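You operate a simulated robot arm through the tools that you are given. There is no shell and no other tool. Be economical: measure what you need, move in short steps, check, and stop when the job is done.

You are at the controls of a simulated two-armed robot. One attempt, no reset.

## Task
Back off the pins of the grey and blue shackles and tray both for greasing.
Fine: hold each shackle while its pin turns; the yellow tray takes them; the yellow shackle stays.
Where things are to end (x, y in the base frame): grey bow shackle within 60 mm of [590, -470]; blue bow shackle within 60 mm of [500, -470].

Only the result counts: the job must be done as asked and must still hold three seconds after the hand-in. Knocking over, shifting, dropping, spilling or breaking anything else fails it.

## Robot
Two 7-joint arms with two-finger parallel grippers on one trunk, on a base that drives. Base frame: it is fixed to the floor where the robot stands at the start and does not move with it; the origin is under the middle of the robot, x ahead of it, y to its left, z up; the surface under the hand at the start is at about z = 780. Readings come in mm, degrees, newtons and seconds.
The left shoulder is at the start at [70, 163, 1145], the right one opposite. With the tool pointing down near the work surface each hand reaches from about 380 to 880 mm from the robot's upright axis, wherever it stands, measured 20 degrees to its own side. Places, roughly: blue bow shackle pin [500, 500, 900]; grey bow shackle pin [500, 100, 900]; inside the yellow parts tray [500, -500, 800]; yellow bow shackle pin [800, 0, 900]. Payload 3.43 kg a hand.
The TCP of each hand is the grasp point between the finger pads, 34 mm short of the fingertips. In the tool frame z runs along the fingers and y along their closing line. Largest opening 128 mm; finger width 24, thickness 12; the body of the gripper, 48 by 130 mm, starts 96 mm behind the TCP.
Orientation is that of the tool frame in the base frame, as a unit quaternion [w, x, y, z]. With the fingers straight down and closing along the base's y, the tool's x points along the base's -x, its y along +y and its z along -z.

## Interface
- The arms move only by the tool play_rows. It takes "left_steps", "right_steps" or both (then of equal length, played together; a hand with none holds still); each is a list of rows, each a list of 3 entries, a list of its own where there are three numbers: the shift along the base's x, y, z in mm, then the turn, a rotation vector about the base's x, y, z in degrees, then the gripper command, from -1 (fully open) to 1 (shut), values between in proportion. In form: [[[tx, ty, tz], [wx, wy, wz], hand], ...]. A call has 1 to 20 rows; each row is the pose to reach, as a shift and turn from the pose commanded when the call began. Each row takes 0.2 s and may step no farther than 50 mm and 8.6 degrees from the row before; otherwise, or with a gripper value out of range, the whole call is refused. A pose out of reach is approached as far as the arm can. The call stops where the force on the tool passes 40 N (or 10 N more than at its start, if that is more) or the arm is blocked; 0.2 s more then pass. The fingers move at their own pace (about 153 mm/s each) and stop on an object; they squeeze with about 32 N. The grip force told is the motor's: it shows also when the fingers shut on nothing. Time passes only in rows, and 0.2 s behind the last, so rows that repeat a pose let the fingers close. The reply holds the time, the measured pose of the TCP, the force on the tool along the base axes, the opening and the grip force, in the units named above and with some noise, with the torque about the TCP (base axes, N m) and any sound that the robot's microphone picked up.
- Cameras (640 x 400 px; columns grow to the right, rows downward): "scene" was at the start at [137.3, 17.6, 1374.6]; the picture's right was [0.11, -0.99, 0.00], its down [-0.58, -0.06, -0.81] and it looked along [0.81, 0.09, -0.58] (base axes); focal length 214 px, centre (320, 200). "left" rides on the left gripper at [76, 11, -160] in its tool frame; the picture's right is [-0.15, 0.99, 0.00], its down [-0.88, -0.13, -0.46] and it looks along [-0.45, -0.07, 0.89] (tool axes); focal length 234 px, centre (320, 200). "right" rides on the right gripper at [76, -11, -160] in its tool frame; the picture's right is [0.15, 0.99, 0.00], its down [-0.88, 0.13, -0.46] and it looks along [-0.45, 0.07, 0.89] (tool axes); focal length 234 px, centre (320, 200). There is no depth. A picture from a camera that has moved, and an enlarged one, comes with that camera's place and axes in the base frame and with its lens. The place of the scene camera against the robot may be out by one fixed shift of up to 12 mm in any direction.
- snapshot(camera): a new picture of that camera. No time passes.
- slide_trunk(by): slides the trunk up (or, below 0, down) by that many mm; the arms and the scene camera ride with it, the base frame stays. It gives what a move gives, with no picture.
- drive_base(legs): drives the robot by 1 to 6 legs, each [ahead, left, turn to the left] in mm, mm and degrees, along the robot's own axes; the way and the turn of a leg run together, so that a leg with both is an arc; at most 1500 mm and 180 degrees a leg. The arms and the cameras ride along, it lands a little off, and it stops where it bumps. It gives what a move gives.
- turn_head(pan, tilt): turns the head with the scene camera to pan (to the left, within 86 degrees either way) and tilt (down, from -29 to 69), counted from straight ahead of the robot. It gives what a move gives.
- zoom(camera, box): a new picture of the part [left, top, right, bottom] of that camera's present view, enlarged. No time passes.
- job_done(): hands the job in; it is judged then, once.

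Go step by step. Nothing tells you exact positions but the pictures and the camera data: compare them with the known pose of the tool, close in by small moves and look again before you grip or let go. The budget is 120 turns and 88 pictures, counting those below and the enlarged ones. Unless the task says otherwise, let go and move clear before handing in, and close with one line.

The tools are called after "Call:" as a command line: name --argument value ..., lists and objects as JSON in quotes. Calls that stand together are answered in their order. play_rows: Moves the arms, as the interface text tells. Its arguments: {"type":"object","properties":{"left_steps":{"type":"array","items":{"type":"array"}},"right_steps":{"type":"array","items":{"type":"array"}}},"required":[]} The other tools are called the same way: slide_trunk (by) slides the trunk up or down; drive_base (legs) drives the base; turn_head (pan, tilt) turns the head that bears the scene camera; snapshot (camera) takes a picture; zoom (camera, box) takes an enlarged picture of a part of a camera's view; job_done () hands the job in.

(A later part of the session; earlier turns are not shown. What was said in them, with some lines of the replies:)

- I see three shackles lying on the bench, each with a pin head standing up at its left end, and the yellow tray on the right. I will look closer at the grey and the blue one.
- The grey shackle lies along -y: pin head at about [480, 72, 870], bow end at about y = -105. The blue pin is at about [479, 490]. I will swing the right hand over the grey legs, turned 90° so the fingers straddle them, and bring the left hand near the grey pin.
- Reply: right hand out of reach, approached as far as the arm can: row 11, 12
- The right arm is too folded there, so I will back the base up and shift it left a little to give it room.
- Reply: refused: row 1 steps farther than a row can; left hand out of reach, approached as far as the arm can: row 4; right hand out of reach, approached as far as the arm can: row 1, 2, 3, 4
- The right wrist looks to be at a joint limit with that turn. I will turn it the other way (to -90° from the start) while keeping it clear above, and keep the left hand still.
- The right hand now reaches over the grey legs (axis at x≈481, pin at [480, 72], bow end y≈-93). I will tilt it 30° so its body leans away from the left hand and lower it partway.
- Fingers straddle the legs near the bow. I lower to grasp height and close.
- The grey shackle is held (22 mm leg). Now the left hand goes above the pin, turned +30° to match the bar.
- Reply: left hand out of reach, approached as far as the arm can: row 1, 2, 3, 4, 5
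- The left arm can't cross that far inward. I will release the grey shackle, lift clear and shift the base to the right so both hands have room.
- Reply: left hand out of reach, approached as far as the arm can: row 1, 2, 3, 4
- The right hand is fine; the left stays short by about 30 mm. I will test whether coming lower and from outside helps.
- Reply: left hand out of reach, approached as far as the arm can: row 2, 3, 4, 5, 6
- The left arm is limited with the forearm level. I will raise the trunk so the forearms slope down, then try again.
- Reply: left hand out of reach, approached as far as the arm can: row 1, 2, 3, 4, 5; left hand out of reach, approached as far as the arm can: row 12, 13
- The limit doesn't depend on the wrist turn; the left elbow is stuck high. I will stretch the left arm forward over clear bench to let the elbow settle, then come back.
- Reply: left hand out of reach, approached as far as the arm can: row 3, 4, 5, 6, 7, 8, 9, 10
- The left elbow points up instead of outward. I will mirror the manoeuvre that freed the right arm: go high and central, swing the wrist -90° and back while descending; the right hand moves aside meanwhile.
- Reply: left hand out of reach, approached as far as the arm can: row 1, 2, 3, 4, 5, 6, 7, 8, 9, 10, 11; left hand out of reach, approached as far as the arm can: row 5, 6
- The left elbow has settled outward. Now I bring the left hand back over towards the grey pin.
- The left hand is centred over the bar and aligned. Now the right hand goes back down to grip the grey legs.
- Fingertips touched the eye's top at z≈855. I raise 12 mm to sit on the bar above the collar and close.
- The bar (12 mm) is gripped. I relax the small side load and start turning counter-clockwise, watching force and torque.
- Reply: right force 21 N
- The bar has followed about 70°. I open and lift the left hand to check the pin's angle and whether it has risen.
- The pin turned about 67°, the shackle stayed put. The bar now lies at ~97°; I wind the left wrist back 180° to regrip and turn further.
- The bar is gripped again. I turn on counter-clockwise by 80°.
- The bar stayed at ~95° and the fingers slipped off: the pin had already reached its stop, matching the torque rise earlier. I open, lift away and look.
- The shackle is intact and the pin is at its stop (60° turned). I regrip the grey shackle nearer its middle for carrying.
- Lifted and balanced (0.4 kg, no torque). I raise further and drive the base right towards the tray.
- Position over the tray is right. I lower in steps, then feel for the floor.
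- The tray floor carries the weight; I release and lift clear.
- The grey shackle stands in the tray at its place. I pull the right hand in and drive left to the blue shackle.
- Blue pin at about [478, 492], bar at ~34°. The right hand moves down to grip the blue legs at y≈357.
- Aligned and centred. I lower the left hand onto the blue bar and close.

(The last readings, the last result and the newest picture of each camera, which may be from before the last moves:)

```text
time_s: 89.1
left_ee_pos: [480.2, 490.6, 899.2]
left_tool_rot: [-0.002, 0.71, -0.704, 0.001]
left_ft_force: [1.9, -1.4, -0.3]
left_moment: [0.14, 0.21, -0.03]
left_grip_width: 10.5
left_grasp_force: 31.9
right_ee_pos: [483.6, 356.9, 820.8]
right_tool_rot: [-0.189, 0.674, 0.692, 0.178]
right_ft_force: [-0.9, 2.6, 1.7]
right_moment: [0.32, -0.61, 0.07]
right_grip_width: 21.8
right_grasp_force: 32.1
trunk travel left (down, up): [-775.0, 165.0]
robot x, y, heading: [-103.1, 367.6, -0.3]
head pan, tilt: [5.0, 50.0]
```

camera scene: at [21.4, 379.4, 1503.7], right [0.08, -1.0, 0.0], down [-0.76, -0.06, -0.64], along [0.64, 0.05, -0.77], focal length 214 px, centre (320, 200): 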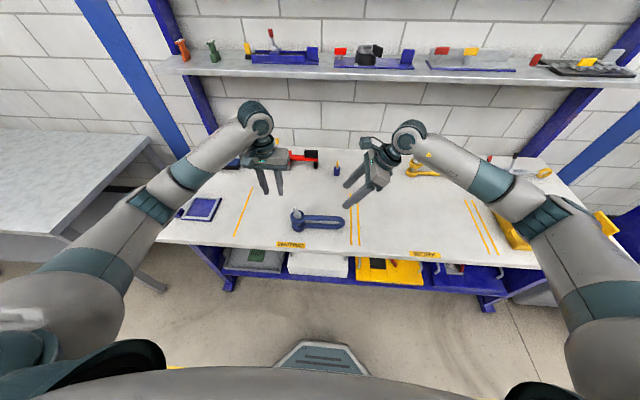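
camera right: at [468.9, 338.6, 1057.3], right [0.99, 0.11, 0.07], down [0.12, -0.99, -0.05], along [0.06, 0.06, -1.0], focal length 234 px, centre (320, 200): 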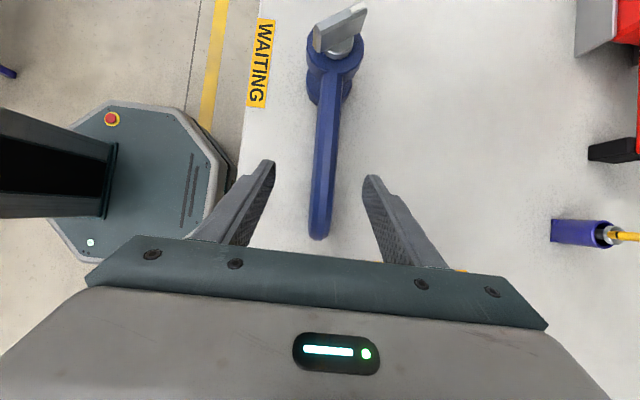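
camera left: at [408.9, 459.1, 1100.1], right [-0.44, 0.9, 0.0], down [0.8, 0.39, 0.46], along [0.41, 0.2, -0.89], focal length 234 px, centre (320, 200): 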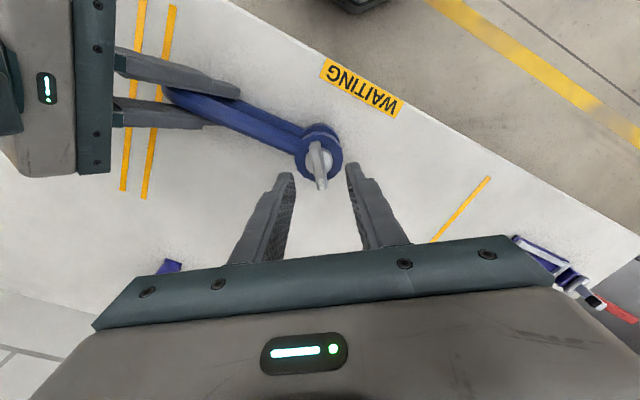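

Turning freely with almost no torque (hand at 90°). I continue in small steps to find the stop.

Call:
play_rows --left_steps '[[[0, 0, 0], [0, 0, 4], 1], [[0, 0, 0], [0, 0, 8], 1]]'

Call:
play_rows --left_steps '[[[0, 0, 0], [0, 0, 4], 1], [[0, 0, 0], [0, 0, 8], 1]]'

```text
time_s: 89.7
left_ee_pos: [480.6, 489.8, 899.6]
left_tool_rot: [-0.001, 0.756, -0.654, -0.001]
left_ft_force: [-0.5, 0.3, 4.0]
left_moment: [0.15, 0.47, -0.96]
left_grip_width: 12.3
left_grasp_force: 32.4
right_ee_pos: [484.9, 357.2, 821.3]
right_tool_rot: [-0.189, 0.673, 0.692, 0.179]
right_ft_force: [3.2, -0.4, 0.1]
right_moment: [0.28, -0.56, 0.55]
right_grip_width: 21.8
right_grasp_force: 32.6
trunk travel left (down, up): [-775.0, 165.0]
robot x, y, heading: [-104.8, 363.5, -0.7]
head pan, tilt: [5.0, 50.0]
```

```text
time_s: 90.3
left_ee_pos: [478.9, 488.6, 897.6]
left_tool_rot: [-0.002, 0.801, -0.599, -0.001]
left_ft_force: [-1.6, 1.1, 5.5]
left_moment: [0.16, 0.48, -1.06]
left_grip_width: 16.0
left_grasp_force: 31.8
right_ee_pos: [484.5, 357.3, 820.2]
right_tool_rot: [-0.188, 0.674, 0.692, 0.179]
right_ft_force: [4.5, -1.3, 0.3]
right_moment: [0.08, -0.58, 0.48]
right_grip_width: 21.9
right_grasp_force: 32.2
trunk travel left (down, up): [-775.0, 165.0]
robot x, y, heading: [-104.4, 363.9, -0.4]
head pan, tilt: [5.0, 50.0]
```

The pin hit the same firm stop (~60° from start), confirming both are backed off fully. I open the left hand, lift it away and regrip the blue shackle at its middle with the right.

Call:
play_rows --left_steps '[[[0, 0, 0], [0, 0, 0], 0.6], [[0, 0, 0], [0, 0, 0], 0.3], [[0, 0, 25], [0, 0, 0], 0.3], [[0, 0, 60], [0, 0, 0], 0.3], [[0, 35, 90], [0, 0, 0], 0.3], [[0, 80, 95], [0, 0, 0], 0.3]]'

Call:
zoom --camera "scene" --box '[270, 180, 370, 242]'

Call:
snapshot --camera "left"

```text
time_s: 91.7
left_ee_pos: [480.7, 572.1, 994.1]
left_tool_rot: [-0.001, 0.8, -0.6, 0.0]
left_ft_force: [0.5, 0.6, -0.1]
left_moment: [-0.03, -0.01, -0.01]
left_grip_width: 44.9
left_grasp_force: 0.0
right_ee_pos: [482.5, 358.7, 820.3]
right_tool_rot: [-0.188, 0.674, 0.692, 0.179]
right_ft_force: [0.1, 1.0, 0.3]
right_moment: [0.07, -0.05, 0.02]
right_grip_width: 21.7
right_grasp_force: 32.2
trunk travel left (down, up): [-775.0, 165.0]
robot x, y, heading: [-106.4, 366.2, -0.6]
head pan, tilt: [5.0, 50.0]
```

```text
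6.40 times, centred on (320, 211) of scene
camera zoom: at [20.9, 381.4, 1503.6], right [0.08, -1.0, 0.0], down [-0.76, -0.06, -0.64], along [0.64, 0.05, -0.77], focal length 1373 px, centre (320, 130)
```

zoom: 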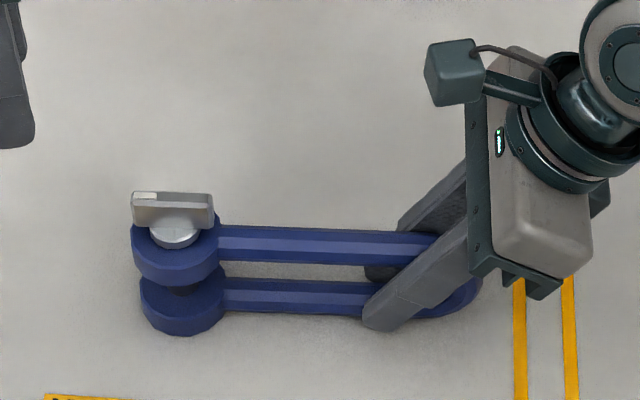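

```text
31 pictures are left
camera left: at [490.6, 495.5, 1153.7], right [-0.99, -0.14, 0.0], down [-0.12, 0.88, 0.46], along [-0.06, 0.45, -0.89], focal length 234 px, centre (320, 200)
```

left: 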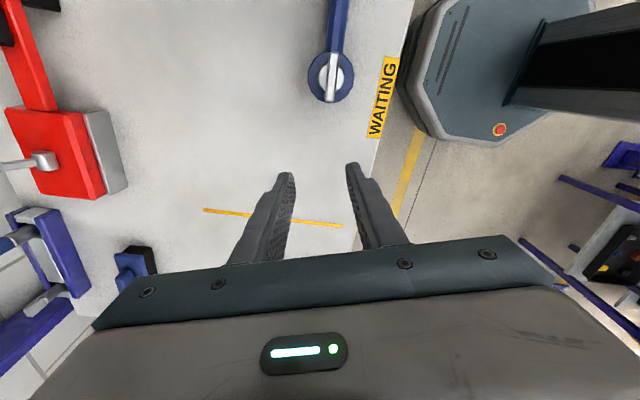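

Call:
play_rows --right_steps '[[[0, 0, 0], [0, 0, 0], 0.2], [[0, 0, 0], [0, 0, 0], 0.2], [[-1, 25, 0], [0, 0, 0], 0.2], [[-2, 50, 0], [0, 0, 0], 0.2], [[-3, 67, 0], [0, 0, 0], 0.2], [[-3, 67, 0], [0, 0, 0], 1], [[-3, 67, 0], [0, 0, 0], 1], [[-3, 67, 0], [0, 0, 0], 1], [[-3, 67, 20], [0, 0, 0], 1], [[-3, 67, 60], [0, 0, 0], 1], [[-3, 50, 100], [0, 0, 0], 1], [[-3, 30, 140], [0, 0, 0], 1], [[-3, 10, 160], [0, 0, 0], 1], [[-3, -15, 170], [0, 0, 0], 1]]'

Call:
snapshot --camera "scene"

```text
time_s: 94.7
left_ee_pos: [481.3, 569.9, 993.6]
left_tool_rot: [-0.003, 0.8, -0.6, -0.001]
left_ft_force: [0.3, -0.4, 0.5]
left_moment: [0.02, -0.02, -0.02]
left_grip_width: 44.9
left_grasp_force: 0.2
right_ee_pos: [479.7, 344.8, 989.3]
right_tool_rot: [-0.189, 0.674, 0.692, 0.178]
right_ft_force: [0.2, 0.3, -4.8]
right_moment: [0.0, 0.0, -0.01]
right_grip_width: 21.4
right_grasp_force: 31.6
trunk travel left (down, up): [-775.0, 165.0]
robot x, y, heading: [-105.4, 366.2, -0.3]
head pan, tilt: [5.0, 50.0]
```

```text
30 pictures are left
camera scene: at [21.5, 377.9, 1503.6], right [0.08, -1.0, 0.0], down [-0.76, -0.06, -0.64], along [0.64, 0.05, -0.77], focal length 214 px, centre (320, 200)
```

scene: 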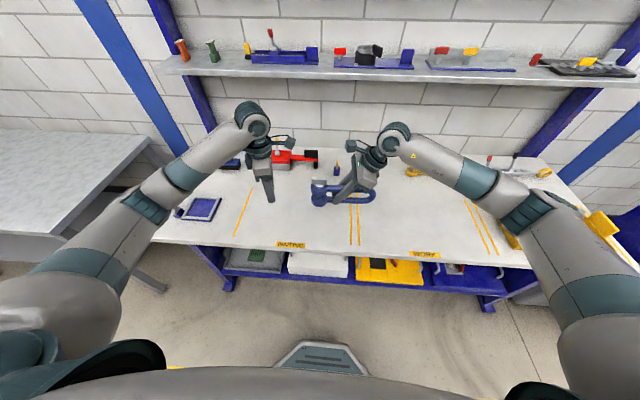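

Blue shackle lifted. I drive right back to the tray.

Call:
drive_base --legs '[[0, -635, 0]]'

Call:
play_rows --right_steps '[[[5, -40, 0], [0, 0, 0], 1], [[10, -80, 0], [0, 0, 0], 1], [[15, -120, 0], [0, 0, 0], 1], [[17, -160, 0], [0, 0, 0], 1], [[17, -200, 0], [0, 0, 0], 1]]'

Call:
snapshot --camera "right"

```text
time_s: 98.2
left_ee_pos: [478.0, -60.8, 993.3]
left_tool_rot: [-0.002, 0.805, -0.593, -0.001]
left_ft_force: [-0.1, 0.2, 0.2]
left_moment: [-0.01, 0.0, 0.01]
left_grip_width: 44.8
left_grasp_force: 0.2
right_ee_pos: [479.6, -284.0, 990.5]
right_tool_rot: [-0.19, 0.669, 0.697, 0.176]
right_ft_force: [-0.7, -0.6, -4.5]
right_moment: [0.0, -0.02, -0.02]
right_grip_width: 21.8
right_grasp_force: 32.4
trunk travel left (down, up): [-775.0, 165.0]
robot x, y, heading: [-105.7, -275.8, 0.3]
head pan, tilt: [5.0, 50.0]
```

```text
time_s: 99.4
left_ee_pos: [476.8, -61.9, 994.3]
left_tool_rot: [-0.003, 0.805, -0.593, -0.001]
left_ft_force: [0.0, 0.5, -0.6]
left_moment: [0.0, -0.01, 0.02]
left_grip_width: 44.8
left_grasp_force: 0.1
right_ee_pos: [497.0, -486.7, 990.5]
right_tool_rot: [-0.19, 0.668, 0.697, 0.178]
right_ft_force: [-0.6, 0.1, -4.5]
right_moment: [0.02, -0.01, 0.03]
right_grip_width: 22.0
right_grasp_force: 32.3
trunk travel left (down, up): [-775.0, 165.0]
robot x, y, heading: [-110.0, -273.8, 0.5]
head pan, tilt: [5.0, 50.0]
```

```text
29 pictures are left
camera right: at [487.3, -501.8, 1166.8], right [0.98, 0.17, 0.07], down [0.17, -0.98, -0.05], along [0.06, 0.06, -1.0], focal length 234 px, centre (320, 200)
```

right: 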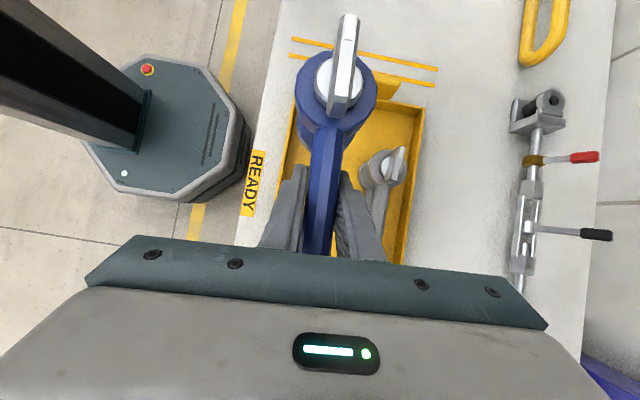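

Call:
play_rows --right_steps '[[[0, -4, -40], [0, 0, -1.5], 1], [[0, -7, -80], [0, 0, -3], 1], [[0, -7, -120], [0, 0, -3], 1], [[0, -7, -145], [0, 0, -3], 1], [[0, -7, -157], [0, 0, -3], 1]]'

Call:
snapshot --camera "right"

```text
time_s: 100.6
left_ee_pos: [479.1, -60.6, 994.1]
left_tool_rot: [-0.002, 0.805, -0.594, 0.0]
left_ft_force: [0.2, -1.5, -0.6]
left_moment: [0.02, 0.0, 0.01]
left_grip_width: 44.7
left_grasp_force: 0.0
right_ee_pos: [496.4, -492.7, 831.2]
right_tool_rot: [-0.185, 0.687, 0.679, 0.181]
right_ft_force: [-0.8, -0.3, -4.0]
right_moment: [-0.03, 0.01, 0.0]
right_grip_width: 21.8
right_grasp_force: 32.2
trunk travel left (down, up): [-775.0, 165.0]
robot x, y, heading: [-107.6, -272.8, 0.2]
head pan, tilt: [5.0, 50.0]
```

```text
28 pictures are left
camera right: at [485.7, -507.3, 1007.4], right [0.99, 0.12, 0.07], down [0.12, -0.99, -0.05], along [0.06, 0.06, -1.0], focal length 234 px, centre (320, 200)
```

right: 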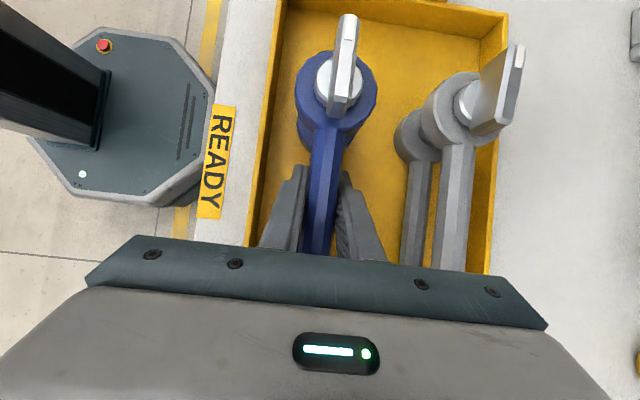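

Call:
play_rows --right_steps '[[[0, 0, -2], [0, 0, 0], 1], [[0, 0, -4], [0, 0, 0], 1], [[0, 0, -4], [0, 0, 0], 1]]'

```text
time_s: 101.4
left_ee_pos: [477.2, -59.9, 994.0]
left_tool_rot: [-0.002, 0.805, -0.593, -0.001]
left_ft_force: [-0.3, 0.6, 0.4]
left_moment: [0.02, -0.01, 0.04]
left_grip_width: 45.0
left_grasp_force: 0.1
right_ee_pos: [495.8, -492.6, 828.5]
right_tool_rot: [-0.185, 0.686, 0.68, 0.182]
right_ft_force: [0.0, -0.5, -4.7]
right_moment: [0.04, 0.01, -0.01]
right_grip_width: 21.8
right_grasp_force: 32.0
trunk travel left (down, up): [-775.0, 165.0]
robot x, y, heading: [-105.0, -271.3, 0.4]
head pan, tilt: [5.0, 50.0]
```

Call:
play_rows --right_steps '[[[0, 0, -2], [0, 0, 0], 1], [[0, 0, -3.5], [0, 0, 0], 1], [[0, 0, -3.5], [0, 0, 0], 1]]'

```text
time_s: 102.2
left_ee_pos: [477.2, -61.0, 993.6]
left_tool_rot: [-0.002, 0.805, -0.593, 0.0]
left_ft_force: [-0.1, 0.3, 0.2]
left_moment: [-0.02, -0.02, -0.01]
left_grip_width: 44.7
left_grasp_force: 0.0
right_ee_pos: [496.6, -493.0, 825.7]
right_tool_rot: [-0.184, 0.687, 0.679, 0.183]
right_ft_force: [1.2, -1.0, 4.4]
right_moment: [-0.35, -0.22, -0.01]
right_grip_width: 21.9
right_grasp_force: 32.9
trunk travel left (down, up): [-775.0, 165.0]
robot x, y, heading: [-104.9, -276.9, 0.3]
head pan, tilt: [5.0, 50.0]
```

The tray floor carries the blue shackle; I release and lift clear.

Call:
play_rows --right_steps '[[[0, 0, 1], [0, 0, 0], 0.4], [[0, 0, 1], [0, 0, 0], 0.35], [[0, 0, 1], [0, 0, 0], 0.35], [[0, 0, 40], [0, 0, 0], 0.35], [[0, 0, 80], [0, 0, 0], 0.35], [[0, 0, 125], [0, 0, 0], 0.35], [[0, 0, 170], [0, 0, 0], 0.35], [[-20, 30, 190], [0, 0, 0], 0.35], [[-20, 70, 190], [0, 0, 0], 0.35]]'

Call:
snapshot --camera "scene"

Call:
snapshot --camera "right"

```text
time_s: 104.2
left_ee_pos: [479.2, -59.9, 993.5]
left_tool_rot: [-0.001, 0.805, -0.594, -0.001]
left_ft_force: [0.2, 0.2, -0.6]
left_moment: [-0.02, -0.01, -0.02]
left_grip_width: 44.7
left_grasp_force: 0.0
right_ee_pos: [474.4, -420.2, 1016.7]
right_tool_rot: [-0.184, 0.687, 0.679, 0.182]
right_ft_force: [-0.4, 0.2, 0.2]
right_moment: [-0.02, 0.03, 0.03]
right_grip_width: 41.5
right_grasp_force: 0.0
trunk travel left (down, up): [-775.0, 165.0]
robot x, y, heading: [-105.9, -278.4, 0.4]
head pan, tilt: [5.0, 50.0]
```

```text
27 pictures are left
camera scene: at [21.7, -256.0, 1503.5], right [0.09, -1.0, 0.0], down [-0.76, -0.07, -0.64], along [0.64, 0.06, -0.77], focal length 214 px, centre (320, 200)
```

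scene: 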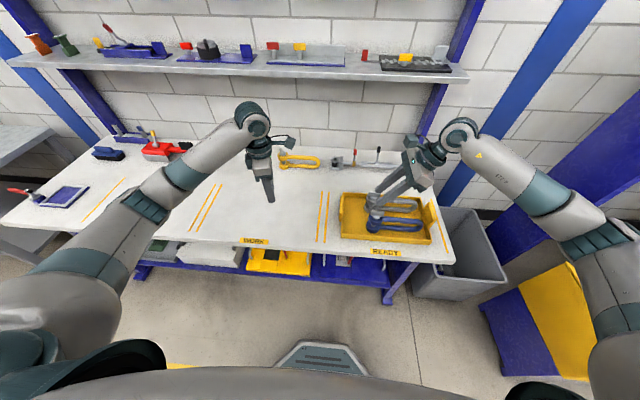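

```text
26 pictures are left
camera right: at [464.5, -434.9, 1193.1], right [0.99, 0.12, 0.07], down [0.12, -0.99, -0.05], along [0.06, 0.05, -1.0], focal length 234 px, centre (320, 200)
```

right: 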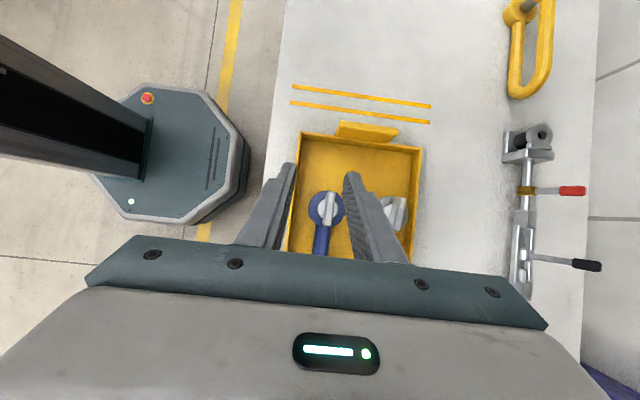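

Call:
zoom --camera "scene" --box '[330, 175, 450, 250]'

```text
5.33 times, centred on (390, 212) of scene
camera zoom: at [21.7, -256.0, 1503.5], right [0.09, -1.0, 0.0], down [-0.76, -0.07, -0.64], along [0.64, 0.06, -0.77], focal length 1144 px, centre (-53, 133)
```

zoom: 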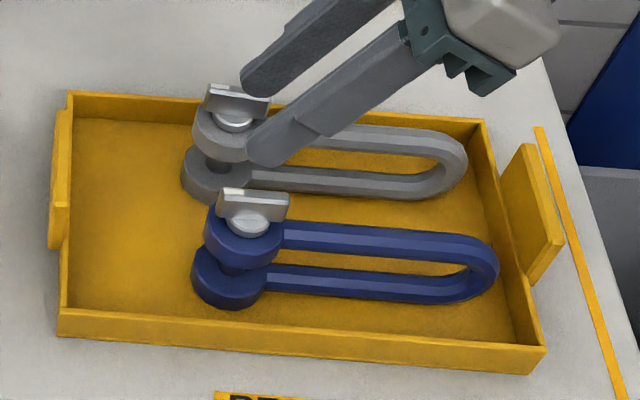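

Both shackles stand in the tray with their pins backed off, the yellow shackle has not been touched, and both hands are clear. I hand in now.

Call:
job_done

```text
The job is handed in.
```

The grey and blue shackles are in the yellow tray, at about [590, -495] and [497, -493] where I let go of each. Each pin is backed off about 60°, where it hit a firm stop; the yellow shackle was left alone.
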